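You operate a simulated robot arm through the tools that you are given. There is no shell and no other tool.

Carry out the task below with a simulated two-armed robot. There is one attempt and no reset: what you move stays moved.

JOB
Hold the yellow-handled black box on the deck of the flat trolley steady with one hand and put the orange knob pin in it with the other.

Only the result counts: the job must be done as asked and must still hold three seconds after the hand-in. Knocking over, shifting, dropping, spilling or breaking anything else fails it.

ROBOT AND FRAMES
Two 7-joint arms with two-finger parallel grippers on one trunk, on a base that moves. Base frame: it is fixed to the floor where the robot stands at the start and does not move with it; the origin is under the middle of the robot, x ahead of it, y to its left, z up; the surface under the hand at the start is at about z = 790. Lengths are in mm, angles in rad, forces in N, time in s.
The left shoulder is at the start at [70, 134, 1126], the right one opposite. With the tool pointing down near the work surface each hand reaches from about 100 to 640 mm from the robot's upright axis, wherever it stands, measured 20 degrees to its own side. Places, roughly: yellow-handled black box [-1500, 2500, 500]. Payload 1.57 kg a hand.
The TCP of each hand is the grasp point between the finger pads, 30 mm short of the fingertips. In the tool frame z runs along the fingers and y along their closing line. The gripper opens to 80 mm. The fingers are 17 mm wide and 12 mm thick; the gripper's body (40 by 82 mm) begins 80 mm behind the TCP.
Orientation is told as [roll, pitch, yaw] about the base's x, y, z axes, in that order, counted from this pose: with the fingers straight down and closing along the base's y, the tool's x points along the base's -x, its y along +y and its z along -z.

CONTROLS
- The arms move only by the tool move_arm. It takes "left_commands", "right_commands" or both (then of equal length, played together; a hand with none holds still); each is a list of rows, each an object of numbers (a shift or turn left out is 0, a gripper value left out holds the last): "x", "y", "z": the shift along the base's x, y, z in units of 50 mm (1.0 is 50 mm); "ax", "ay", "az": the turn, a rotation vector about the base's x, y, z in units of 5 degrees (1.0 is 5 degrees); "grip": the opening, from 0 (shut) to 1 (fully open). In form: [{"x": .., "y": .., "z": .., "ax": .., "ay": .., "az": .., "grip": ..}, ...]. A call has 1 to 20 rows; each row shifts and turns the commanded pose from where the row before left it. A call with a number of a shift or a turn outside -1 to 1 is refused whole. Each row takes 0.2 s and may step no farther than 50 mm and 0.15 rad from the row before; otherwise, or with a gripper value out of range, the whole call is refused. Where a pose cannot be reached the arm comes as near as it can. A force on the tool above 40 N (or 10 N above the force at the start of the call, whichever is more), or a blocked arm, ends the call early, and 0.2 s more pass. Each finger travels about 153 mm/s and halts on what it meets, pressing with about 21 N; the grip force reading is that of the motor and also rises with nothing between the fingers. The clock runs only during rows and for 0.2 s after the last one: add rows that do not move to give the fingers time. It gives the time, the measured TCP pose, the force on the tool (base axes), the opening and the grip force at its end, in the units of the frame above (readings bear some noise), with the torque about the TCP (base axes, N m) and any sound that the robot's microphone picked up, and new pictures: "show" is both (left out), scene, wrist or none (wrist: the cameras of the hands that moved).
- Cameras (640 x 400 px; columns grow to the right, rows downward): "scene" is now at [134, -7, 1348.5]; the picture's right is [-0.09, -1.00, 0.00], its down [-0.64, 0.06, -0.77] and it looks along [0.76, -0.07, -0.64] (base axes); focal length 267 px, centre (320, 200). "left" rides on the left gripper at [72, 7, -122] in its tool frame; the picture's right is [-0.09, 1.00, 0.00], its down [-0.84, -0.08, -0.54] and it looks along [-0.54, -0.05, 0.84] (tool axes); focal length 238 px, centre (320, 200). "right" rides on the right gripper at [72, -7, -122] in its tool frame; the picture's right is [0.09, 1.00, 0.00], its down [-0.84, 0.08, -0.54] and it looks along [-0.54, 0.05, 0.84] (tool axes); focal length 238 px, centre (320, 200). There is no depth. A picture from a camera that has moved, and an enlarged one, comes with that camera's place and axes in the base frame and with its lens.
- slide_trunk(by): slides the trunk up (or, below 0, down) by that many mm; the arms and the scene camera ride with it, the base frame stays. It gives what a move gives, with no picture.
- steer(legs): drives the robot by 1 to 6 legs, each [ahead, left, turn to the left] in mm, mm and rad, along the robot's own axes; the way and the turn of a leg run together, so that a leg with both is an arc; at most 1500 mm and 3.142 rad a leg. The arms and the cameras ride along, it lands a little off, and it stops where it bumps. It gives what a move gives, and a new picture of the scene camera.
- pan_tilt(pan, tilt): turns the head with the scene camera to pan (to the left, within 1.501 rad either way) and tilt (down, from -0.506 to 1.204), counted from straight ahead of the robot. It gives what a move gives, and a new picture of the scene camera.
- enlarge(camera, box): a new picture of the part [left, top, right, bottom] of that camera's present view, enlarged. No time passes.
- job_done(): hands the job in; it is judged then, once.

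Places have to be worked out from the pictures, the camera data and where the tool is seen. Open the grippers and draw the arms clear of the work before you hand the job in, unless the task says otherwise.

The tools are called after ">>>" as name(argument=value, ...) on one line, values as JSON. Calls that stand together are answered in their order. move_arm: Moves the arms, as the interface text tells. Its arguments: {"type":"object","properties":{"left_commands":{"type":"array","items":{"type":"object","properties":{"x":{"type":"number"},"y":{"type":"number"},"z":{"type":"number"},"ax":{"type":"number"},"ay":{"type":"number"},"az":{"type":"number"},"grip":{"type":"number"}}}},"right_commands":{"type":"array","items":{"type":"object","properties":{"x":{"type":"number"},"y":{"type":"number"},"z":{"type":"number"},"ax":{"type":"number"},"ay":{"type":"number"},"az":{"type":"number"},"grip":{"type":"number"}}}},"show":{"type":"string","enum":["both","scene","wrist","none"]}},"required":[]} The other tools are called the same way: slide_trunk (by) moves the trunk up or down; steer (legs) drives the base; pan_tilt (pan, tilt) turns the head that bears the scene camera; enlarge (camera, box) takes an enlarged picture of a part of a camera's view; job_done () hands the job in.

At the start:

```text
t: 0.0
left_tool_pos: [479.0, 188.4, 1016.5]
left_ee_rot: [0.0, 0.001, 0.001]
left_contact_force: [0.2, -0.3, -0.5]
left_torque: [0.01, -0.01, 0.0]
left_width: 80.0
left_gripper_force: 0.0
right_tool_pos: [421.2, -152.9, 1061.2]
right_ee_rot: [-0.001, 0.002, 0.001]
right_contact_force: [0.7, -0.4, -0.7]
right_torque: [0.02, -0.01, -0.02]
right_width: 80.1
right_gripper_force: 0.1
trunk travel left (down, up): [-700.0, 240.0]
robot x, y, heading: [5.2, 2.1, -0.004]
head pan, tilt (commanded): [-0.087, 0.698]
```

scene: 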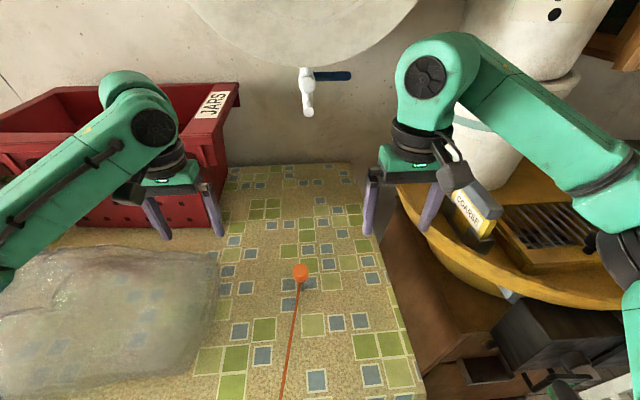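
right: 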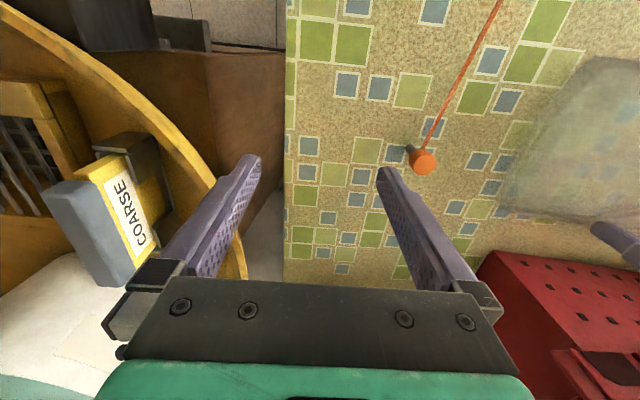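
left: 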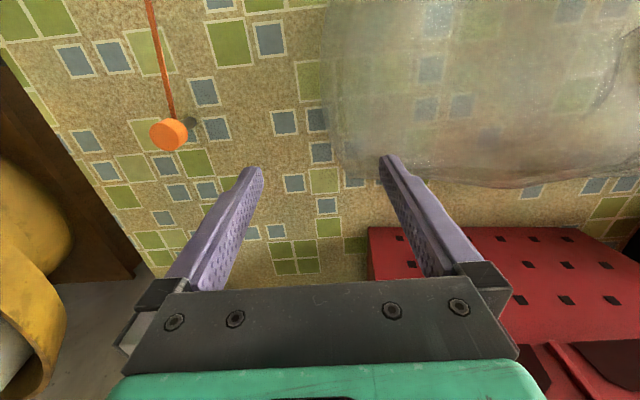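

The orange knob pin seems to stand on the tiled worktop ahead of the robot, with a red cord running from it toward the robot. I look closer at it before moving anything.

>>> enlarge(camera="scene", box=[240, 240, 360, 400])

>>> enlarge(camera="right", box=[360, 80, 520, 200])

>>> enlarge(camera="left", box=[100, 0, 260, 180])

```text
2.50 times, centred on (300, 320) of scene
camera zoom: at [134.0, -7.0, 1348.5], right [-0.09, -1.0, 0.0], down [-0.64, 0.06, -0.77], along [0.76, -0.07, -0.64], focal length 668 px, centre (370, -100)
```

zoom: 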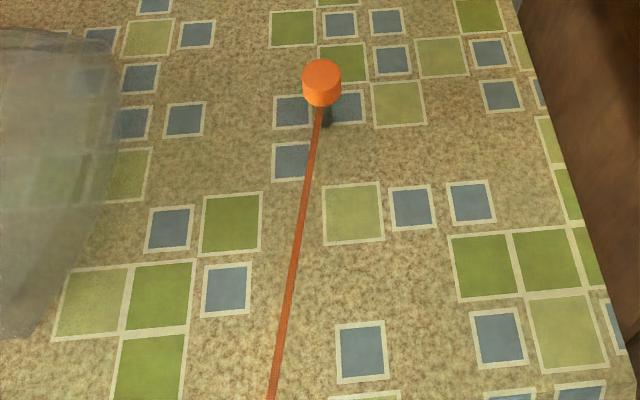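

```text
3.33 times, centred on (440, 140) of right
camera zoom: at [349.4, -160.0, 1182.3], right [-0.09, 1.0, 0.0], down [0.84, 0.08, 0.54], along [0.54, 0.05, -0.84], focal length 794 px, centre (-80, 400)
```

zoom: 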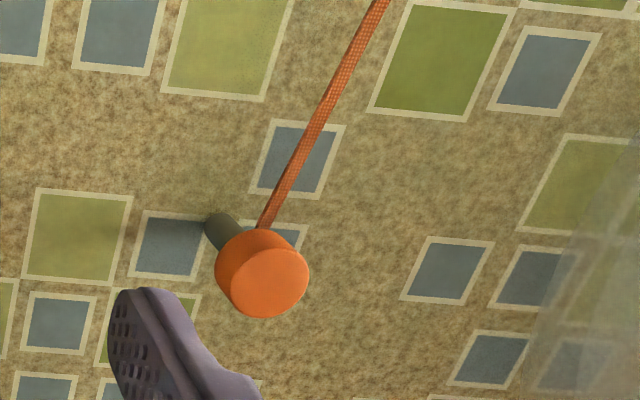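

```text
2.22 times, centred on (180, 90) of left
camera zoom: at [406.7, 194.5, 1138.7], right [0.09, 1.0, 0.0], down [0.84, -0.08, 0.54], along [0.54, -0.05, -0.84], focal length 530 px, centre (631, 444)
```

zoom: 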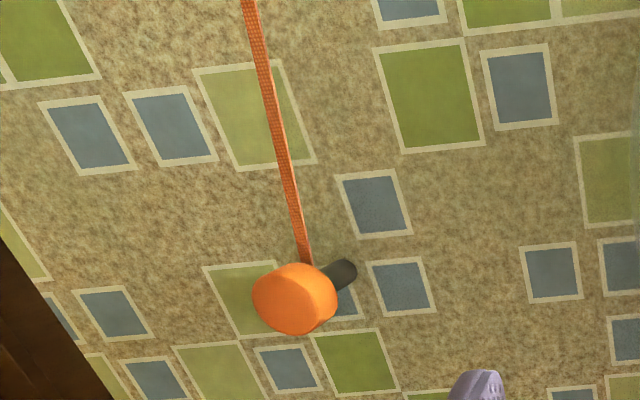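

The pin stands upright near [480, 5], its knob top at about z 865. A cord leads from it toward the robot, so I tilt the head down to see where it ends.

>>> pan_tilt(pan=0.0, tilt=1.2)

```text
t: 0.9
left_tool_pos: [479.0, 187.8, 1017.5]
left_ee_rot: [-0.001, -0.001, -0.001]
left_contact_force: [-0.1, -0.1, 0.5]
left_torque: [0.01, 0.0, 0.03]
left_width: 79.8
left_gripper_force: 0.1
right_tool_pos: [420.7, -153.2, 1060.8]
right_ee_rot: [0.0, 0.0, -0.001]
right_contact_force: [0.2, 0.1, 0.1]
right_torque: [-0.01, 0.01, 0.0]
right_width: 80.0
right_gripper_force: 0.1
trunk travel left (down, up): [-700.0, 240.0]
robot x, y, heading: [3.1, 2.5, 0.001]
head pan, tilt (commanded): [0.0, 1.201]
camera scene: at [105.2, 0.4, 1312.3], right [0.0, -1.0, 0.0], down [-0.93, 0.0, -0.36], along [0.36, 0.0, -0.93], focal length 267 px, centre (320, 200)
```

scene: 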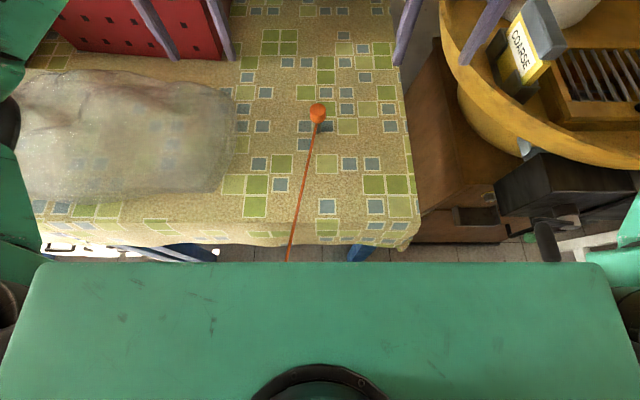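

The cord goes over the table's near edge and down out of sight. I look around to the left for the trolley and the cord's other end.

>>> pan_tilt(pan=1.5, tilt=0.5)

>>> pan_tilt(pan=-1.5, tilt=0.5)

>>> pan_tilt(pan=0.6, tilt=0.5)

>>> pan_tilt(pan=-0.6, tilt=0.5)

```text
t: 2.5
left_tool_pos: [478.6, 188.4, 1018.3]
left_ee_rot: [-0.001, 0.0, -0.001]
left_contact_force: [-0.9, 1.2, -0.6]
left_torque: [0.0, 0.01, -0.01]
left_width: 80.0
left_gripper_force: 0.1
right_tool_pos: [420.5, -154.0, 1060.0]
right_ee_rot: [0.001, -0.001, 0.0]
right_contact_force: [0.1, -0.1, 0.3]
right_torque: [0.03, 0.03, -0.01]
right_width: 80.2
right_gripper_force: 0.0
trunk travel left (down, up): [-700.0, 240.0]
robot x, y, heading: [-1.0, -1.1, 0.004]
head pan, tilt (commanded): [1.499, 0.499]
camera scene: at [55.8, 91.1, 1366.0], right [1.0, -0.07, 0.0], down [-0.03, -0.48, -0.88], along [0.06, 0.88, -0.48], focal length 267 px, centre (320, 200)
```

scene: 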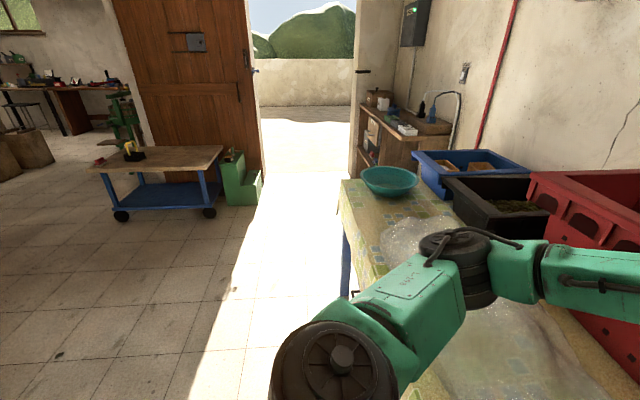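

```text
t: 5.1
left_tool_pos: [478.8, 187.5, 1018.5]
left_ee_rot: [-0.002, 0.0, 0.001]
left_contact_force: [0.1, -0.3, -0.5]
left_torque: [0.0, -0.01, -0.01]
left_width: 79.8
left_gripper_force: 0.0
right_tool_pos: [422.0, -153.0, 1061.2]
right_ee_rot: [-0.001, 0.001, 0.0]
right_contact_force: [-1.0, -0.2, -0.5]
right_torque: [-0.03, 0.0, -0.05]
right_width: 80.0
right_gripper_force: 0.0
trunk travel left (down, up): [-700.0, 240.0]
robot x, y, heading: [-2.5, -4.0, 0.002]
head pan, tilt (commanded): [-1.499, 0.499]
camera scene: at [55.8, -90.4, 1366.0], right [-1.0, -0.07, 0.0], down [-0.03, 0.48, -0.88], along [0.06, -0.88, -0.48], focal length 267 px, centre (320, 200)
```

scene: 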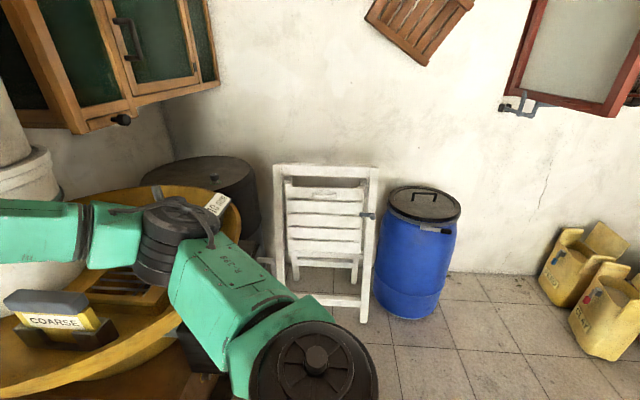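

```text
t: 7.1
left_tool_pos: [478.7, 188.7, 1018.7]
left_ee_rot: [-0.001, 0.0, -0.001]
left_contact_force: [0.5, 0.0, -0.6]
left_torque: [0.02, -0.03, 0.0]
left_width: 79.9
left_gripper_force: 0.1
right_tool_pos: [421.6, -153.1, 1061.0]
right_ee_rot: [0.0, 0.0, 0.001]
right_contact_force: [0.2, 0.0, 0.3]
right_torque: [0.0, 0.0, -0.02]
right_width: 80.0
right_gripper_force: 0.1
trunk travel left (down, up): [-700.0, 240.0]
robot x, y, heading: [-2.1, -0.9, -0.001]
head pan, tilt (commanded): [0.6, 0.499]
camera scene: at [124.4, 51.7, 1366.0], right [0.56, -0.83, 0.0], down [-0.4, -0.27, -0.88], along [0.72, 0.5, -0.48], focal length 267 px, centre (320, 200)
```

scene: 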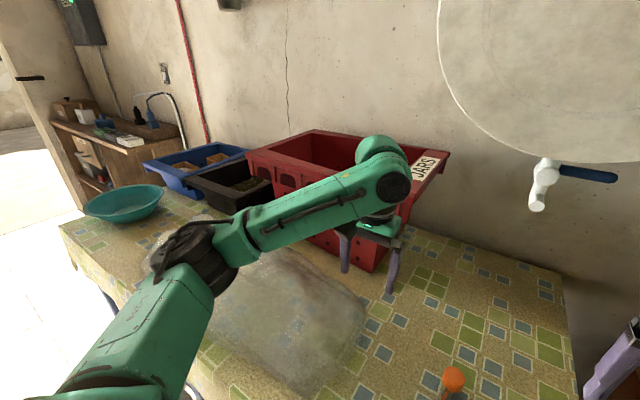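

```text
t: 8.5
left_tool_pos: [478.6, 188.0, 1017.3]
left_ee_rot: [0.001, 0.001, 0.0]
left_contact_force: [-0.3, -0.3, 0.3]
left_torque: [0.01, 0.04, 0.05]
left_width: 79.7
left_gripper_force: 0.0
right_tool_pos: [422.4, -153.9, 1060.0]
right_ee_rot: [0.0, 0.0, -0.001]
right_contact_force: [0.3, 0.4, 0.1]
right_torque: [-0.03, -0.01, 0.0]
right_width: 80.2
right_gripper_force: 0.2
trunk travel left (down, up): [-700.0, 240.0]
robot x, y, heading: [1.1, 3.3, -0.004]
head pan, tilt (commanded): [-0.6, 0.499]
camera scene: at [124.4, -50.9, 1366.0], right [-0.56, -0.83, 0.0], down [-0.4, 0.27, -0.88], along [0.72, -0.5, -0.48], focal length 267 px, centre (320, 200)
```

scene: 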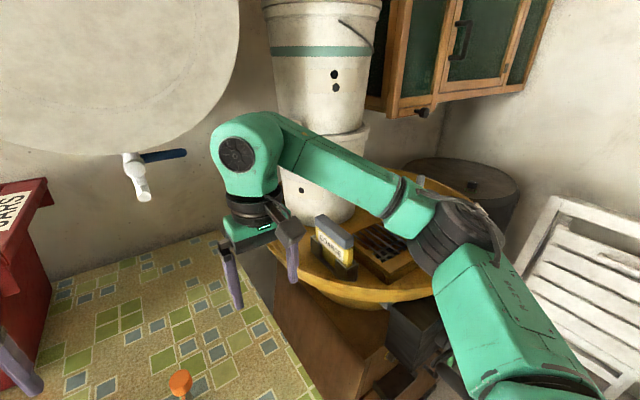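

The flat trolley with the box is to the left and rear. I look back at it enlarged.

>>> pan_tilt(pan=1.5, tilt=0.5)

>>> enlarge(camera="scene", box=[70, 120, 270, 245])

>>> enlarge(camera="scene", box=[90, 130, 170, 180])

```text
t: 10.5
left_tool_pos: [478.9, 187.8, 1018.5]
left_ee_rot: [-0.001, 0.001, 0.0]
left_contact_force: [-0.6, -0.5, 0.4]
left_torque: [-0.01, -0.02, 0.01]
left_width: 80.3
left_gripper_force: 0.2
right_tool_pos: [422.4, -153.2, 1059.2]
right_ee_rot: [0.0, 0.0, 0.001]
right_contact_force: [0.1, 0.5, 0.6]
right_torque: [0.03, 0.0, 0.0]
right_width: 80.2
right_gripper_force: 0.1
trunk travel left (down, up): [-700.0, 240.0]
robot x, y, heading: [-3.0, -0.1, 0.002]
head pan, tilt (commanded): [1.499, 0.499]
camera scene: at [55.8, 91.2, 1366.0], right [1.0, -0.07, 0.0], down [-0.03, -0.48, -0.88], along [0.06, 0.88, -0.48], focal length 267 px, centre (320, 200)
```

scene: 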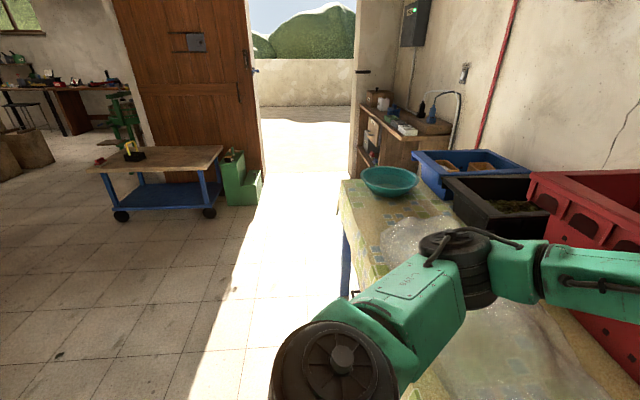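

```text
3.20 times, centred on (170, 182) of scene
camera zoom: at [55.8, 91.2, 1366.0], right [1.0, -0.07, 0.0], down [-0.03, -0.48, -0.88], along [0.06, 0.88, -0.48], focal length 855 px, centre (800, 256)
```

zoom: 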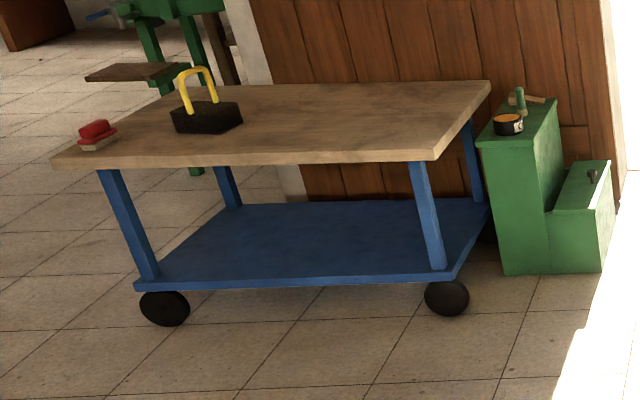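

```text
8.00 times, centred on (130, 155) of scene
camera zoom: at [55.8, 91.2, 1366.0], right [1.0, -0.07, 0.0], down [-0.03, -0.48, -0.88], along [0.06, 0.88, -0.48], focal length 2138 px, centre (1840, 560)
```

zoom: 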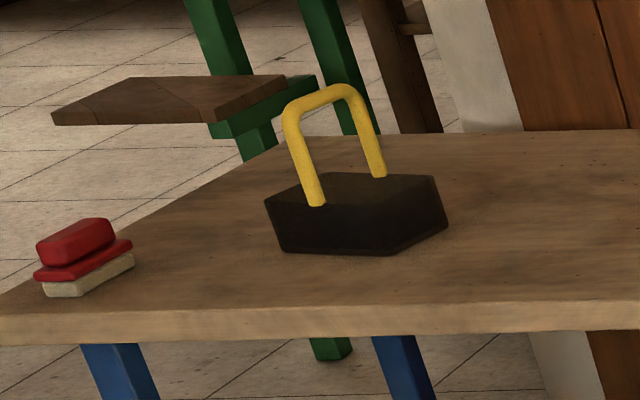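

I want to know what the cord is tied to before lifting the pin. I back up straight 600 mm with the head looking ahead and down.

>>> steer(legs=[[-600, 0, 0]])

>>> pan_tilt(pan=0.0, tilt=0.9)

```text
t: 13.9
left_tool_pos: [-121.9, 188.5, 1017.2]
left_ee_rot: [-0.001, 0.003, 0.0]
left_contact_force: [0.2, 0.5, -0.1]
left_torque: [0.01, -0.01, 0.01]
left_width: 80.0
left_gripper_force: 0.1
right_tool_pos: [-179.7, -153.9, 1060.5]
right_ee_rot: [0.001, 0.0, 0.0]
right_contact_force: [-0.4, 0.5, 0.5]
right_torque: [-0.01, -0.01, 0.0]
right_width: 80.0
right_gripper_force: 0.0
trunk travel left (down, up): [-700.0, 240.0]
robot x, y, heading: [-600.5, 2.8, 0.005]
head pan, tilt (commanded): [1.499, 0.499]
camera scene: at [-545.3, 91.3, 1366.0], right [1.0, -0.07, 0.0], down [-0.03, -0.48, -0.88], along [0.06, 0.88, -0.48], focal length 267 px, centre (320, 200)
```

scene: 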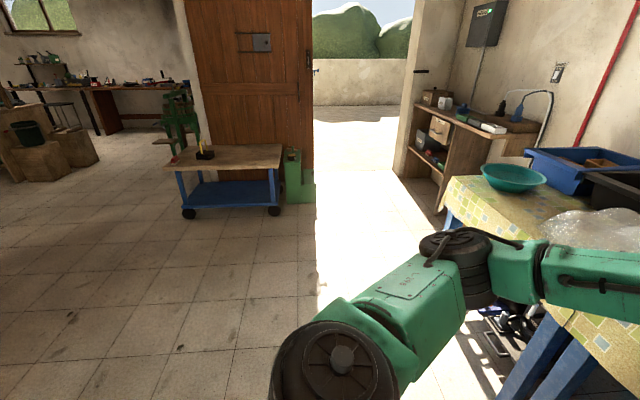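

```text
t: 15.5
left_tool_pos: [-122.1, 188.2, 1017.1]
left_ee_rot: [0.001, 0.002, 0.001]
left_contact_force: [0.5, 0.1, -1.5]
left_torque: [0.0, -0.02, 0.01]
left_width: 79.8
left_gripper_force: 0.1
right_tool_pos: [-180.0, -153.2, 1060.9]
right_ee_rot: [0.0, 0.0, -0.001]
right_contact_force: [-0.7, -0.2, 0.8]
right_torque: [-0.01, 0.02, -0.01]
right_width: 79.8
right_gripper_force: 0.0
trunk travel left (down, up): [-700.0, 240.0]
robot x, y, heading: [-605.1, -2.5, 0.004]
head pan, tilt (commanded): [0.0, 0.901]
camera scene: at [-476.8, 0.5, 1332.1], right [0.0, -1.0, 0.0], down [-0.78, 0.0, -0.62], along [0.62, 0.0, -0.78], focal length 267 px, centre (320, 200)
```

scene: 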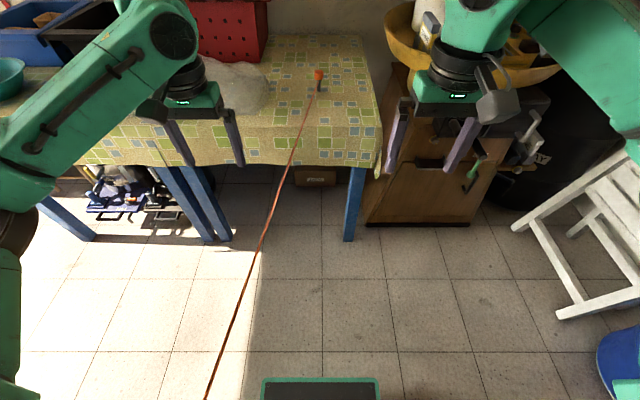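

The cord runs from the pin off the table and on toward the robot's left side. I follow it.

>>> pan_tilt(pan=0.6, tilt=1.2)

>>> pan_tilt(pan=1.3, tilt=1.2)

>>> enlarge(camera="scene", box=[0, 0, 640, 400])

```text
t: 16.5
left_tool_pos: [-123.2, 187.8, 1017.0]
left_ee_rot: [0.002, 0.002, -0.001]
left_contact_force: [-0.5, 0.0, 0.0]
left_torque: [0.0, 0.0, -0.01]
left_width: 80.1
left_gripper_force: 0.1
right_tool_pos: [-180.5, -153.9, 1059.8]
right_ee_rot: [0.0, -0.002, 0.0]
right_contact_force: [0.1, -0.7, -0.2]
right_torque: [-0.02, 0.03, -0.01]
right_width: 80.1
right_gripper_force: 0.1
trunk travel left (down, up): [-700.0, 240.0]
robot x, y, heading: [-604.8, -1.9, 0.003]
head pan, tilt (commanded): [0.6, 1.201]
camera scene: at [-506.1, 32.0, 1312.3], right [0.56, -0.83, 0.0], down [-0.77, -0.53, -0.36], along [0.3, 0.2, -0.93], focal length 267 px, centre (320, 200)
```

scene: 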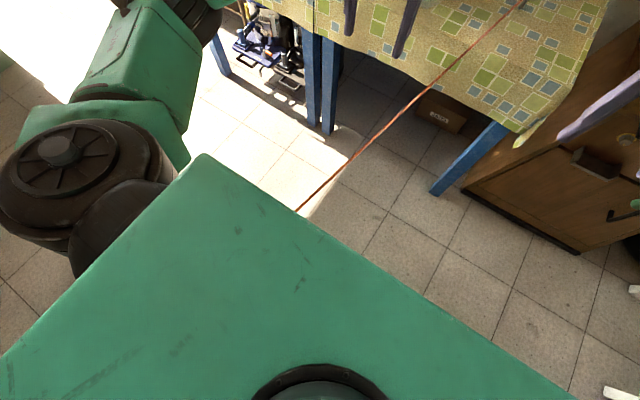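

```text
t: 17.6
left_tool_pos: [-123.8, 188.2, 1017.3]
left_ee_rot: [0.0, 0.001, 0.001]
left_contact_force: [-0.3, -0.4, -0.3]
left_torque: [0.05, 0.03, 0.01]
left_width: 80.1
left_gripper_force: 0.2
right_tool_pos: [-179.5, -153.0, 1060.4]
right_ee_rot: [0.0, 0.0, 0.0]
right_contact_force: [0.3, 0.3, -0.7]
right_torque: [0.02, -0.01, 0.03]
right_width: 80.1
right_gripper_force: 0.1
trunk travel left (down, up): [-700.0, 240.0]
robot x, y, heading: [-601.8, 2.0, -0.004]
head pan, tilt (commanded): [1.3, 1.201]
camera scene: at [-537.3, 54.3, 1312.3], right [0.96, -0.27, 0.0], down [-0.25, -0.9, -0.36], along [0.1, 0.35, -0.93], focal length 267 px, centre (320, 200)
```

scene: 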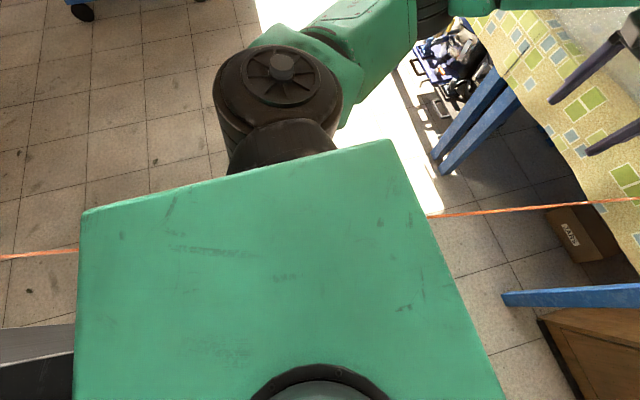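

```text
1.00 times, centred on (320, 200) of scene (not enlarged: the box is as wide or as high as the picture)
camera zoom: at [-537.3, 54.3, 1312.3], right [0.96, -0.27, 0.0], down [-0.25, -0.9, -0.36], along [0.1, 0.35, -0.93], focal length 267 px, centre (320, 200)
```

zoom: 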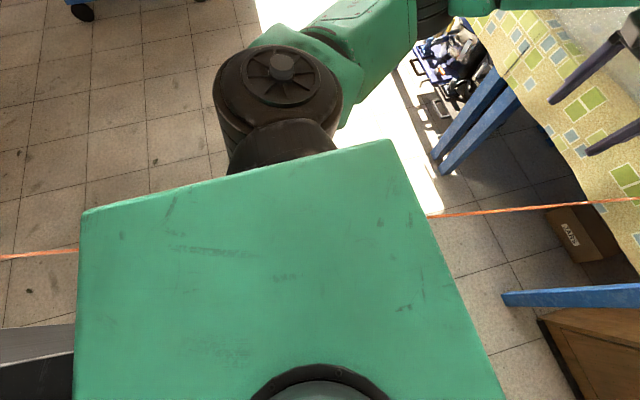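

The cord passes the robot's left side in the air and goes on behind it. To avoid snagging it I slide right 300 mm, then turn left to see where it goes.

>>> steer(legs=[[0, -350, 0], [0, 0, 1.2]])

>>> pan_tilt(pan=0.5, tilt=0.6)

>>> pan_tilt(pan=1.3, tilt=0.6)

```text
t: 22.9
left_tool_pos: [-605.6, 162.6, 1017.8]
left_ee_rot: [-0.001, 0.0, 1.205]
left_contact_force: [0.5, -0.2, 0.1]
left_torque: [-0.01, 0.01, 0.02]
left_width: 79.9
left_gripper_force: 0.1
right_tool_pos: [-307.6, -13.2, 1061.0]
right_ee_rot: [0.0, -0.001, 1.202]
right_contact_force: [0.1, -0.5, -0.2]
right_torque: [-0.01, 0.01, -0.02]
right_width: 80.2
right_gripper_force: 0.0
trunk travel left (down, up): [-700.0, 240.0]
robot x, y, heading: [-601.6, -350.4, 1.2]
head pan, tilt (commanded): [1.3, 1.201]
camera scene: at [-629.3, -270.3, 1312.3], right [0.59, 0.8, 0.0], down [0.75, -0.55, -0.36], along [-0.29, 0.22, -0.93], focal length 267 px, centre (320, 200)
```

scene: 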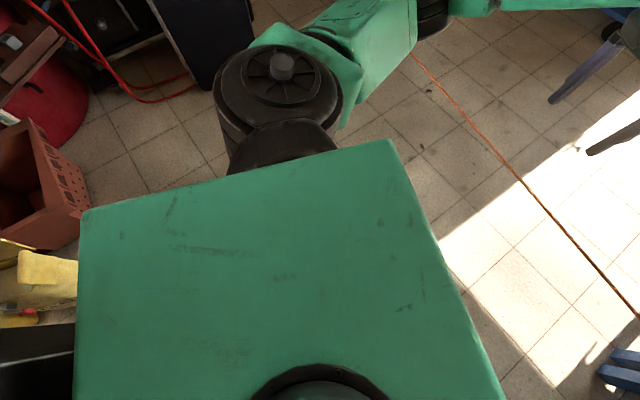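

```text
t: 24.0
left_tool_pos: [-604.6, 163.2, 1017.0]
left_ee_rot: [0.0, 0.001, 1.206]
left_contact_force: [-0.1, -0.2, 0.1]
left_torque: [0.0, -0.06, 0.03]
left_width: 80.1
left_gripper_force: 0.0
right_tool_pos: [-308.0, -12.5, 1061.4]
right_ee_rot: [0.0, 0.0, 1.204]
right_contact_force: [-0.8, 0.2, -0.3]
right_torque: [0.0, -0.01, 0.04]
right_width: 80.1
right_gripper_force: 0.1
trunk travel left (down, up): [-700.0, 240.0]
robot x, y, heading: [-599.1, -350.8, 1.205]
head pan, tilt (commanded): [0.499, 0.6]
camera scene: at [-596.3, -215.9, 1356.8], right [0.99, 0.13, 0.0], down [0.08, -0.56, -0.82], along [-0.11, 0.82, -0.57], focal length 267 px, centre (320, 200)
```

scene: 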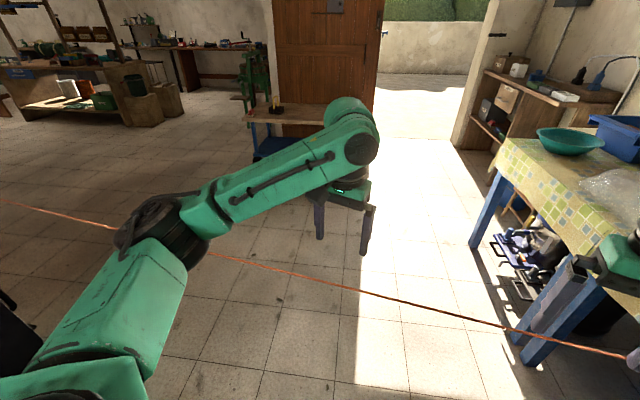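

```text
t: 25.1
left_tool_pos: [-606.2, 162.9, 1018.0]
left_ee_rot: [-0.001, 0.001, 1.205]
left_contact_force: [0.5, 0.2, 0.0]
left_torque: [-0.01, -0.02, -0.03]
left_width: 79.9
left_gripper_force: 0.0
right_tool_pos: [-307.5, -12.4, 1060.2]
right_ee_rot: [0.0, -0.001, 1.203]
right_contact_force: [0.1, 0.2, 0.1]
right_torque: [0.02, -0.01, -0.03]
right_width: 80.1
right_gripper_force: 0.1
trunk travel left (down, up): [-700.0, 240.0]
robot x, y, heading: [-600.6, -347.4, 1.206]
head pan, tilt (commanded): [1.3, 0.6]
camera scene: at [-655.5, -250.9, 1356.9], right [0.59, 0.8, 0.0], down [0.45, -0.34, -0.83], along [-0.66, 0.49, -0.56], focal length 267 px, centre (320, 200)
```

scene: 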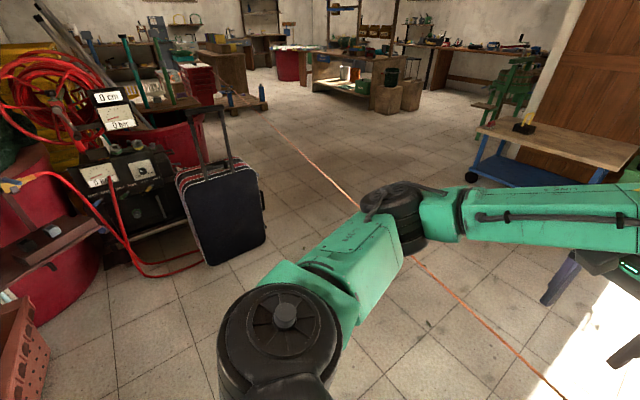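

The cord continues far across the room to around pixel (270,125). I enlarge that part.

>>> enlarge(camera="scene", box=[200, 60, 400, 210])

>>> enlarge(camera="scene", box=[230, 90, 310, 150])

>>> enlarge(camera="scene", box=[460, 100, 640, 220])

```text
2.67 times, centred on (300, 135) of scene
camera zoom: at [-655.5, -250.9, 1356.9], right [0.59, 0.8, 0.0], down [0.45, -0.34, -0.83], along [-0.66, 0.49, -0.56], focal length 713 px, centre (373, 373)
```

zoom: 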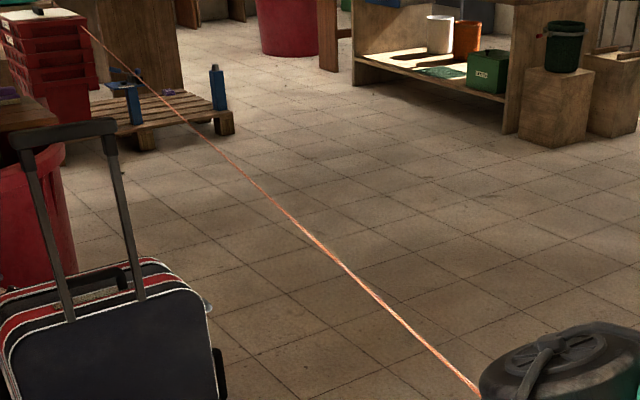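

```text
6.67 times, centred on (270, 120) of scene
camera zoom: at [-655.5, -250.9, 1356.9], right [0.59, 0.8, 0.0], down [0.45, -0.34, -0.83], along [-0.66, 0.49, -0.56], focal length 1782 px, centre (653, 733)
```

zoom: 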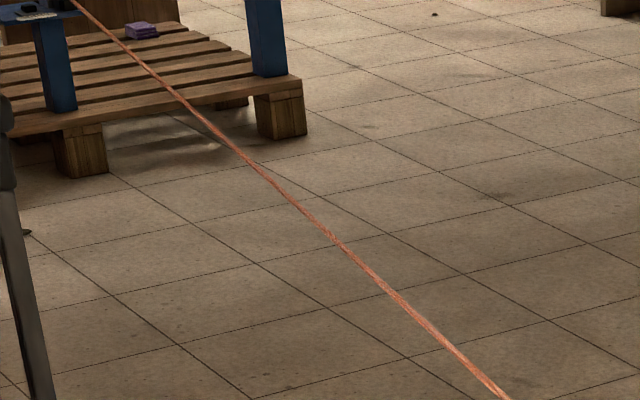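

```text
3.33 times, centred on (550, 160) of scene
camera zoom: at [-655.5, -250.9, 1356.9], right [0.59, 0.8, 0.0], down [0.45, -0.34, -0.83], along [-0.66, 0.49, -0.56], focal length 891 px, centre (-447, 333)
```

zoom: 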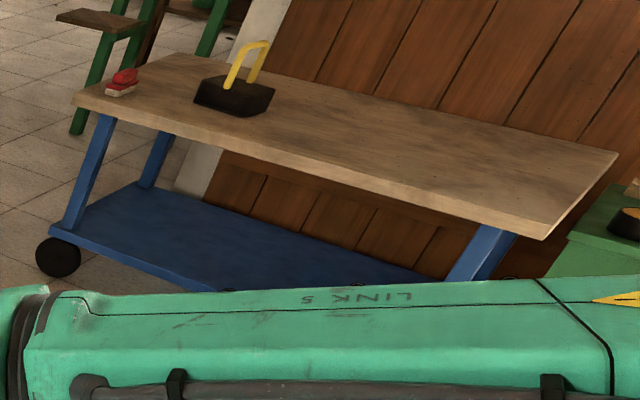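

The cord hangs nearly level across the whole room to a stack of red crates about 5.8 m away, on the far side of which the trolley gives slack. I zoom in on the box to learn where its hole may be.

>>> enlarge(camera="scene", box=[500, 105, 556, 140])

>>> enlarge(camera="scene", box=[180, 40, 260, 110])

```text
11.43 times, centred on (528, 122) of scene
camera zoom: at [-655.5, -250.9, 1356.9], right [0.59, 0.8, 0.0], down [0.45, -0.34, -0.83], along [-0.66, 0.49, -0.56], focal length 3054 px, centre (-2057, 1086)
```

zoom: 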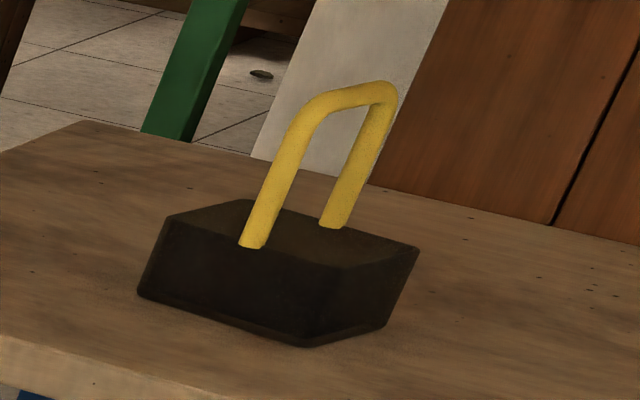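

```text
5.71 times, centred on (220, 75) of scene
camera zoom: at [-655.5, -250.9, 1356.9], right [0.59, 0.8, 0.0], down [0.45, -0.34, -0.83], along [-0.66, 0.49, -0.56], focal length 1527 px, centre (891, 914)
```

zoom: 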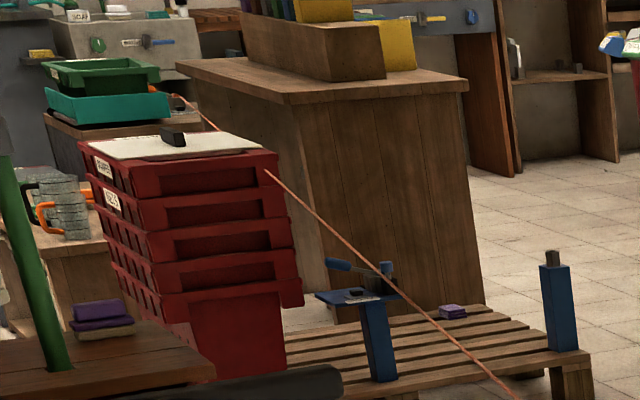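

The black box shows no hole on its visible faces yet, so I will fetch the pin first, staying on the right side of the cord. I turn back, shift left part of the way, and stay 600 mm back to raise the right arm out of the way.

>>> steer(legs=[[0, 0, -1.205], [0, 230, 0]])

>>> move_arm(right_commands=[{"z": 1}, {"z": 1}, {"z": 1, "x": -0.5}, {"x": -1}, {"x": -1}, {"x": -0.5}], show="scene")

```text
t: 29.9
left_tool_pos: [-121.0, 64.7, 1018.3]
left_ee_rot: [-0.001, 0.0, -0.001]
left_contact_force: [-0.2, 0.3, -0.1]
left_torque: [0.01, -0.01, 0.03]
left_width: 80.2
left_gripper_force: 0.0
right_tool_pos: [-179.3, -276.9, 1061.6]
right_ee_rot: [0.002, -0.001, -0.003]
right_contact_force: [-0.4, 0.9, -0.7]
right_torque: [0.01, -0.03, -0.02]
right_width: 80.0
right_gripper_force: 0.0
trunk travel left (down, up): [-700.0, 240.0]
robot x, y, heading: [-599.5, -120.4, -0.0]
head pan, tilt (commanded): [1.3, 0.6]
camera scene: at [-527.8, -37.1, 1357.0], right [0.96, -0.27, 0.0], down [-0.15, -0.54, -0.83], along [0.22, 0.79, -0.56], focal length 267 px, centre (320, 200)
```

scene: 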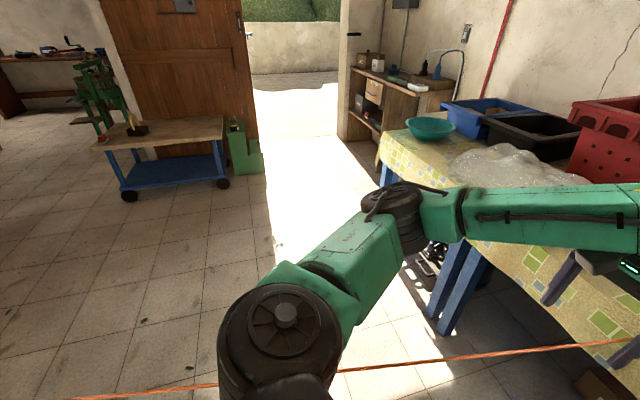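

```text
refused: row 3 steps farther than a row can; nothing moved
```

The combined step was longer than 50 mm; I send it as separate rows.

>>> move_arm(right_commands=[{"z": 1}, {"z": 1}, {"z": 1}, {"x": -1}, {"x": -1}, {"x": -1}], show="none")

>>> pan_tilt(pan=0.0, tilt=0.8)

```text
t: 31.3
left_tool_pos: [-123.8, 65.1, 1018.5]
left_ee_rot: [0.0, -0.002, -0.001]
left_contact_force: [0.4, -0.3, -0.4]
left_torque: [0.0, -0.04, 0.01]
left_width: 79.7
left_gripper_force: 0.1
right_tool_pos: [-332.2, -275.3, 1211.3]
right_ee_rot: [-0.001, -0.001, -0.005]
right_contact_force: [-0.9, 0.2, -0.1]
right_torque: [-0.02, -0.02, 0.01]
right_width: 79.9
right_gripper_force: 0.0
trunk travel left (down, up): [-700.0, 240.0]
robot x, y, heading: [-601.2, -123.9, 0.0]
head pan, tilt (commanded): [1.3, 0.6]
```

```text
t: 32.8
left_tool_pos: [-121.9, 65.1, 1016.6]
left_ee_rot: [0.0, 0.002, -0.001]
left_contact_force: [-0.1, -0.1, 0.2]
left_torque: [0.02, -0.04, 0.03]
left_width: 80.0
left_gripper_force: 0.1
right_tool_pos: [-330.9, -276.0, 1211.0]
right_ee_rot: [0.001, 0.001, -0.003]
right_contact_force: [0.6, 0.5, -0.4]
right_torque: [0.02, 0.0, 0.0]
right_width: 79.9
right_gripper_force: 0.0
trunk travel left (down, up): [-700.0, 240.0]
robot x, y, heading: [-601.2, -124.0, -0.0]
head pan, tilt (commanded): [0.0, 0.799]
camera scene: at [-470.9, -121.4, 1340.0], right [0.0, -1.0, 0.0], down [-0.72, 0.0, -0.7], along [0.7, 0.0, -0.72], focal length 267 px, centre (320, 200)
```

scene: 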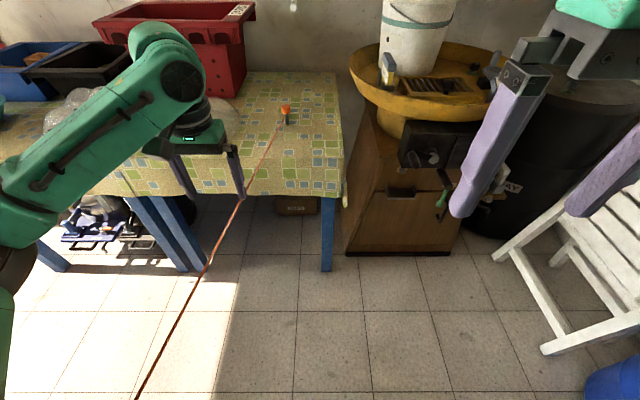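

The path ahead is clear; I drive forward about 540 mm, keeping clear of the table leg near [297, -160].

>>> steer(legs=[[540, 0, 0]])

>>> move_arm(left_commands=[{}], show="both")

```text
t: 35.9
left_tool_pos: [412.0, 65.9, 1018.2]
left_ee_rot: [0.0, -0.001, 0.001]
left_contact_force: [-0.3, -0.5, -0.1]
left_torque: [0.01, -0.02, 0.0]
left_width: 79.8
left_gripper_force: 0.0
right_tool_pos: [203.1, -275.5, 1211.0]
right_ee_rot: [0.0, 0.0, 0.0]
right_contact_force: [-0.8, 0.0, -0.2]
right_torque: [0.0, 0.0, 0.01]
right_width: 79.8
right_gripper_force: 0.0
trunk travel left (down, up): [-700.0, 240.0]
robot x, y, heading: [-67.1, -123.7, 0.004]
head pan, tilt (commanded): [0.0, 0.799]
camera scene: at [62.6, -121.4, 1340.1], right [0.0, -1.0, 0.0], down [-0.72, 0.0, -0.7], along [0.7, 0.0, -0.72], focal length 267 px, centre (320, 200)
```

scene: 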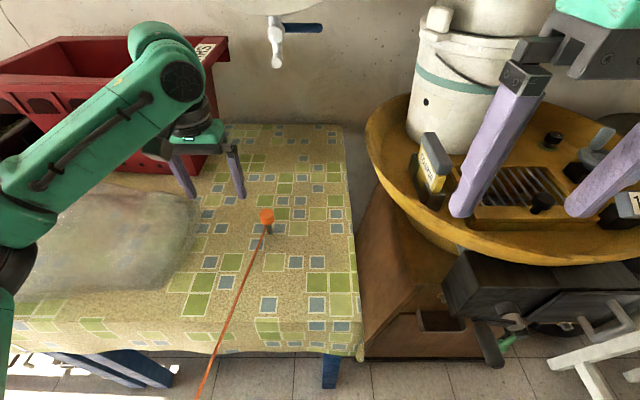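

```text
t: 36.2
left_tool_pos: [411.2, 66.5, 1016.5]
left_ee_rot: [0.0, -0.001, 0.003]
left_contact_force: [0.4, -0.9, 0.0]
left_torque: [0.0, -0.03, 0.02]
left_width: 80.0
left_gripper_force: 0.1
right_tool_pos: [204.5, -275.8, 1211.2]
right_ee_rot: [-0.001, -0.001, 0.0]
right_contact_force: [-0.2, 0.0, -0.7]
right_torque: [0.0, -0.02, -0.01]
right_width: 80.1
right_gripper_force: 0.1
trunk travel left (down, up): [-700.0, 240.0]
robot x, y, heading: [-67.3, -121.2, 0.005]
head pan, tilt (commanded): [0.0, 0.799]
camera scene: at [62.8, -121.4, 1340.1], right [0.0, -1.0, 0.0], down [-0.72, 0.0, -0.7], along [0.7, 0.0, -0.72], focal length 267 px, centre (320, 200)
camera left: at [339.4, 72.8, 1138.9], right [0.09, 1.0, 0.0], down [0.84, -0.08, 0.54], along [0.54, -0.05, -0.84], focal length 238 px, centre (320, 200)
```

scene: 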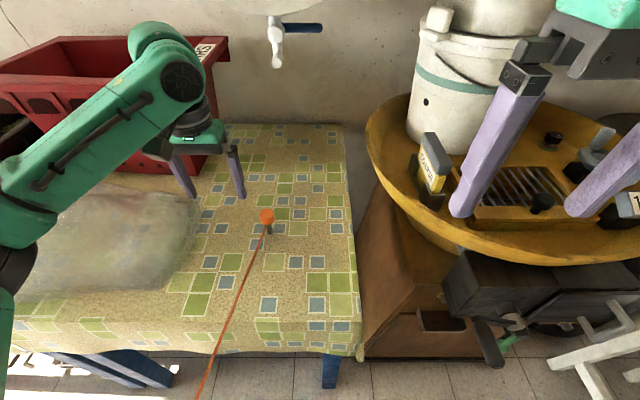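
left: 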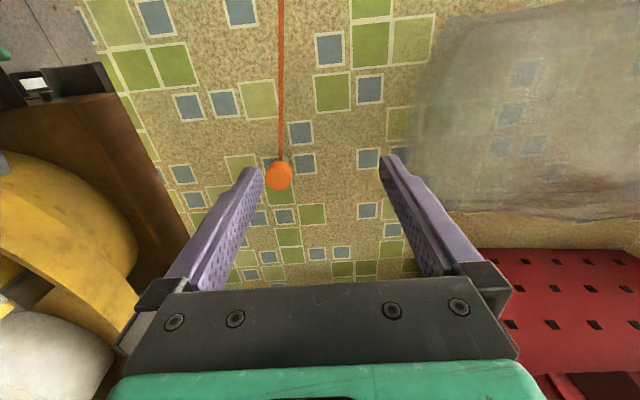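

Three rays agree on the knob: centre about [477, 5], top at z 865. I bring the open left hand above it and look again.

>>> move_arm(left_commands=[{"x": 0.66, "y": -0.61, "grip": 1}, {"x": 0.66, "y": -0.61}, {"z": -0.65}, {"z": -0.65}, {}], show="both")

>>> enlarge(camera="left", box=[220, 80, 420, 240])

>>> enlarge(camera="scene", box=[200, 140, 340, 280])

```text
t: 37.5
left_tool_pos: [477.6, 5.4, 951.6]
left_ee_rot: [0.0, 0.0, 0.002]
left_contact_force: [-0.7, 0.2, 0.0]
left_torque: [0.01, 0.0, -0.02]
left_width: 79.8
left_gripper_force: 0.0
right_tool_pos: [203.8, -276.8, 1210.3]
right_ee_rot: [-0.001, -0.001, -0.002]
right_contact_force: [0.5, -0.6, 0.5]
right_torque: [0.04, -0.01, -0.02]
right_width: 79.8
right_gripper_force: 0.1
trunk travel left (down, up): [-700.0, 240.0]
robot x, y, heading: [-66.4, -123.2, 0.002]
head pan, tilt (commanded): [0.0, 0.799]
camera scene: at [63.1, -122.1, 1340.1], right [0.0, -1.0, 0.0], down [-0.72, 0.0, -0.7], along [0.7, 0.0, -0.72], focal length 267 px, centre (320, 200)
camera left: at [406.0, 12.3, 1073.6], right [0.09, 1.0, 0.0], down [0.84, -0.08, 0.54], along [0.54, -0.05, -0.84], focal length 238 px, centre (320, 200)
```

scene: 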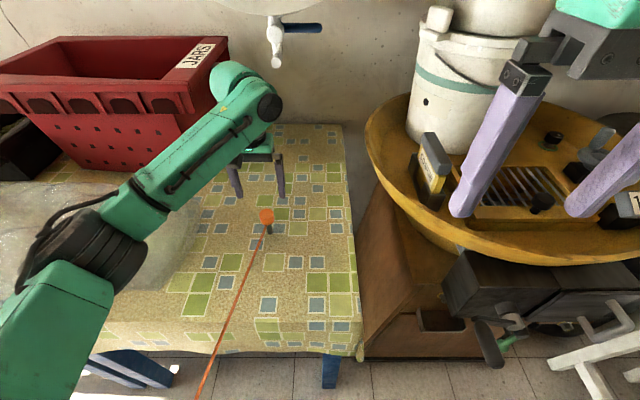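
left: 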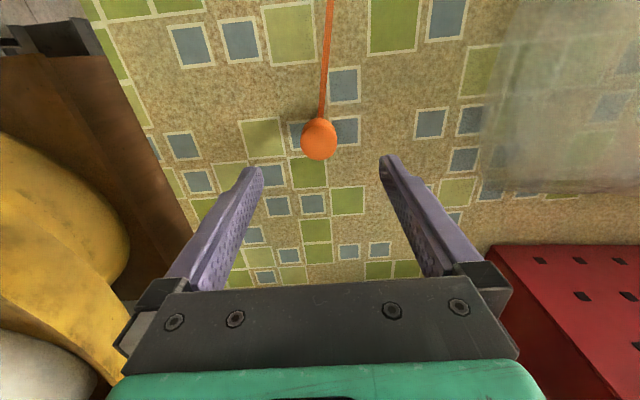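

```text
2.50 times, centred on (320, 160) of left
camera zoom: at [406.0, 12.3, 1073.6], right [0.09, 1.0, 0.0], down [0.84, -0.08, 0.54], along [0.54, -0.05, -0.84], focal length 596 px, centre (320, 300)
```

zoom: 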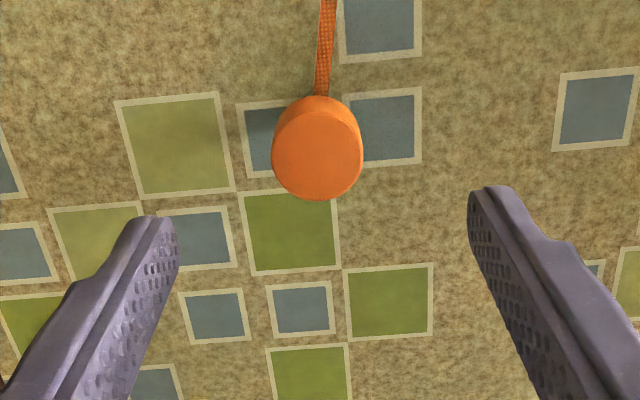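

```text
2.86 times, centred on (270, 210) of scene
camera zoom: at [63.1, -122.1, 1340.1], right [0.0, -1.0, 0.0], down [-0.72, 0.0, -0.7], along [0.7, 0.0, -0.72], focal length 764 px, centre (463, 171)
```

zoom: 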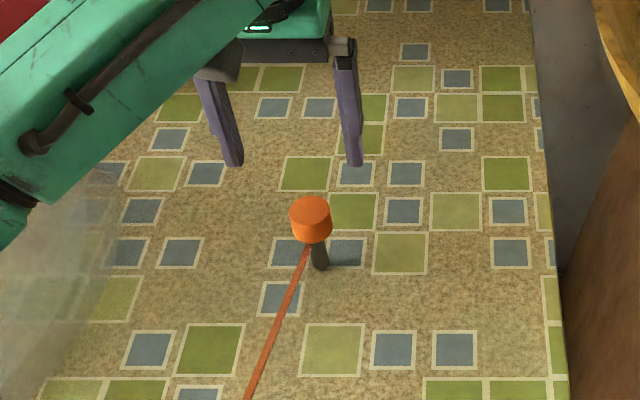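

The knob is 32 mm wide, about 25 mm tall, on a 15 mm shaft some 50 mm long, centred at about [478.5, 4.6]. I descend so that the fingertips just cover the knob down to its lower rim, then close.

>>> move_arm(left_commands=[{"z": -0.8, "x": 0.02, "y": -0.015, "grip": 1}, {"z": -0.8}, {}], show="both")

>>> enlarge(camera="scene", box=[200, 140, 340, 280])

>>> enlarge(camera="left", box=[220, 80, 420, 240])

```text
t: 38.2
left_tool_pos: [478.9, 5.1, 874.2]
left_ee_rot: [0.001, -0.001, 0.001]
left_contact_force: [0.1, 0.1, 0.4]
left_torque: [0.01, -0.01, 0.02]
left_width: 80.0
left_gripper_force: 0.2
right_tool_pos: [203.9, -276.4, 1210.9]
right_ee_rot: [0.0, -0.001, -0.001]
right_contact_force: [0.2, -0.2, 0.2]
right_torque: [0.0, 0.01, 0.03]
right_width: 80.1
right_gripper_force: 0.0
trunk travel left (down, up): [-700.0, 240.0]
robot x, y, heading: [-67.5, -120.7, 0.008]
head pan, tilt (commanded): [0.0, 0.799]
camera scene: at [62.9, -121.4, 1340.1], right [0.0, -1.0, 0.0], down [-0.72, 0.0, -0.7], along [0.7, 0.0, -0.72], focal length 267 px, centre (320, 200)
camera left: at [406.6, 11.9, 994.5], right [0.09, 1.0, 0.0], down [0.84, -0.08, 0.54], along [0.54, -0.05, -0.84], focal length 238 px, centre (320, 200)
```

scene: 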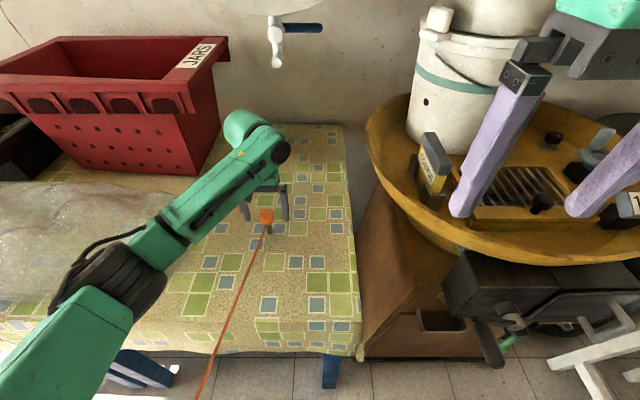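
left: 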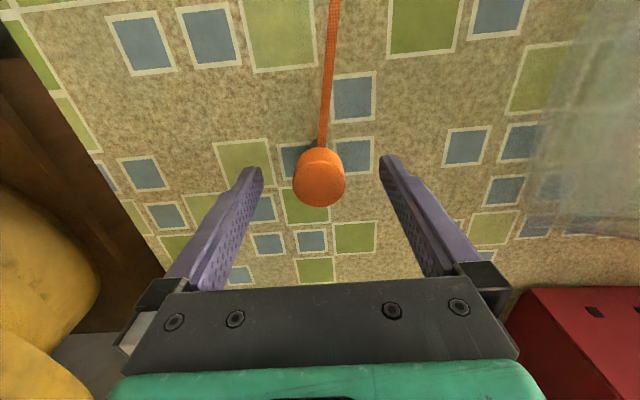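

```text
2.86 times, centred on (270, 210) of scene
camera zoom: at [62.9, -121.4, 1340.1], right [0.0, -1.0, 0.0], down [-0.72, 0.0, -0.7], along [0.7, 0.0, -0.72], focal length 764 px, centre (463, 171)
```

zoom: 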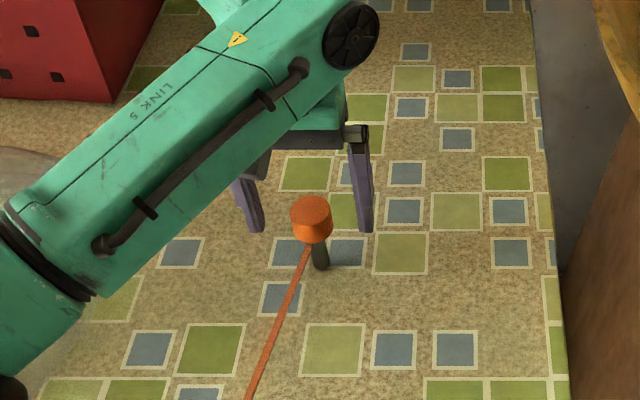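

```text
2.50 times, centred on (320, 160) of left
camera zoom: at [406.6, 11.9, 994.5], right [0.09, 1.0, 0.0], down [0.84, -0.08, 0.54], along [0.54, -0.05, -0.84], focal length 596 px, centre (320, 300)
```

zoom: 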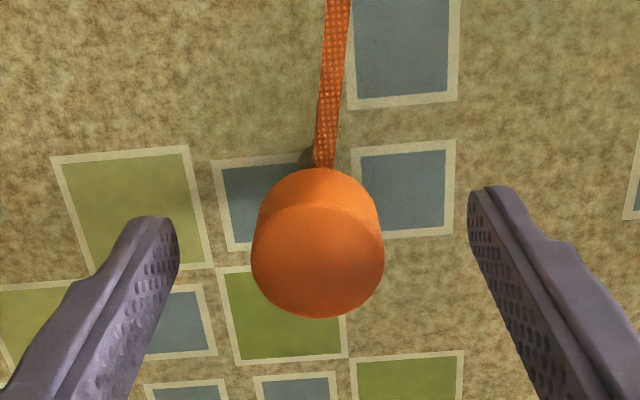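

The fingers straddle the knob symmetrically. I lower 3 mm and close.

>>> move_arm(left_commands=[{"z": -0.06, "grip": 1}, {"grip": 0.45}, {"grip": 0.3}, {"grip": 0}, {}, {}], show="both")

>>> enlarge(camera="left", box=[220, 80, 420, 240])

```text
t: 39.6
left_tool_pos: [478.8, 4.9, 869.6]
left_ee_rot: [-0.001, 0.0, 0.002]
left_contact_force: [0.0, 0.5, 0.0]
left_torque: [-0.01, 0.03, 0.0]
left_width: 32.6
left_gripper_force: 20.5
right_tool_pos: [204.9, -275.3, 1209.9]
right_ee_rot: [-0.002, 0.001, 0.001]
right_contact_force: [0.0, 0.2, -0.3]
right_torque: [-0.04, 0.0, -0.02]
right_width: 80.2
right_gripper_force: 0.1
trunk travel left (down, up): [-700.0, 240.0]
robot x, y, heading: [-68.8, -121.3, 0.001]
head pan, tilt (commanded): [0.0, 0.799]
camera scene: at [63.4, -121.4, 1340.0], right [0.0, -1.0, 0.0], down [-0.72, 0.0, -0.7], along [0.7, 0.0, -0.72], focal length 267 px, centre (320, 200)
camera left: at [407.0, 11.6, 991.3], right [0.09, 1.0, 0.0], down [0.84, -0.08, 0.54], along [0.54, -0.05, -0.84], focal length 238 px, centre (320, 200)
```

scene: 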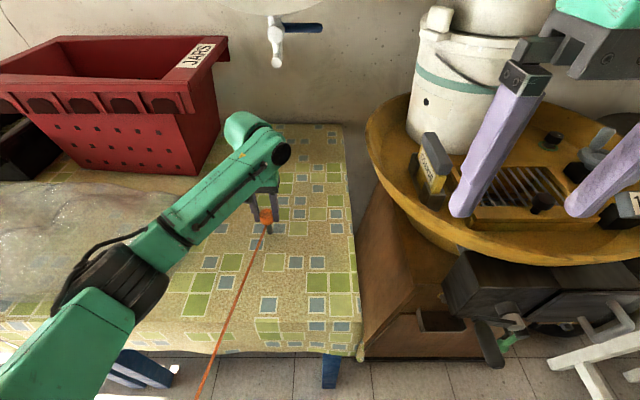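
left: 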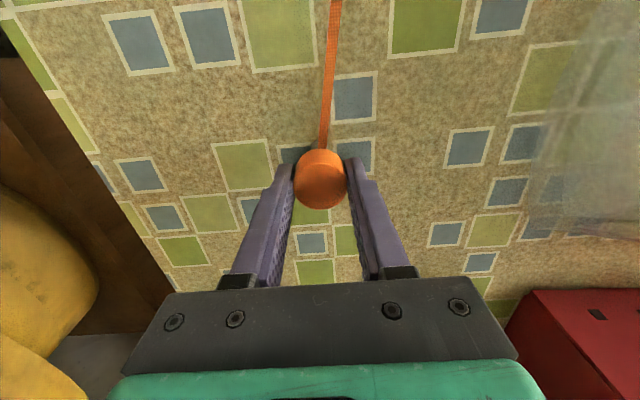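

```text
2.50 times, centred on (320, 160) of left
camera zoom: at [407.0, 11.6, 991.3], right [0.09, 1.0, 0.0], down [0.84, -0.08, 0.54], along [0.54, -0.05, -0.84], focal length 596 px, centre (320, 300)
```

zoom: 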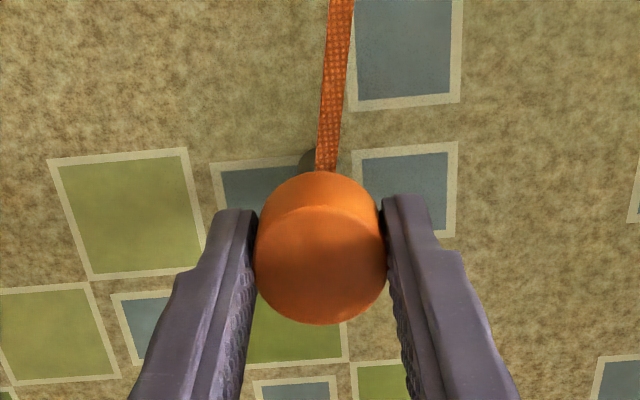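

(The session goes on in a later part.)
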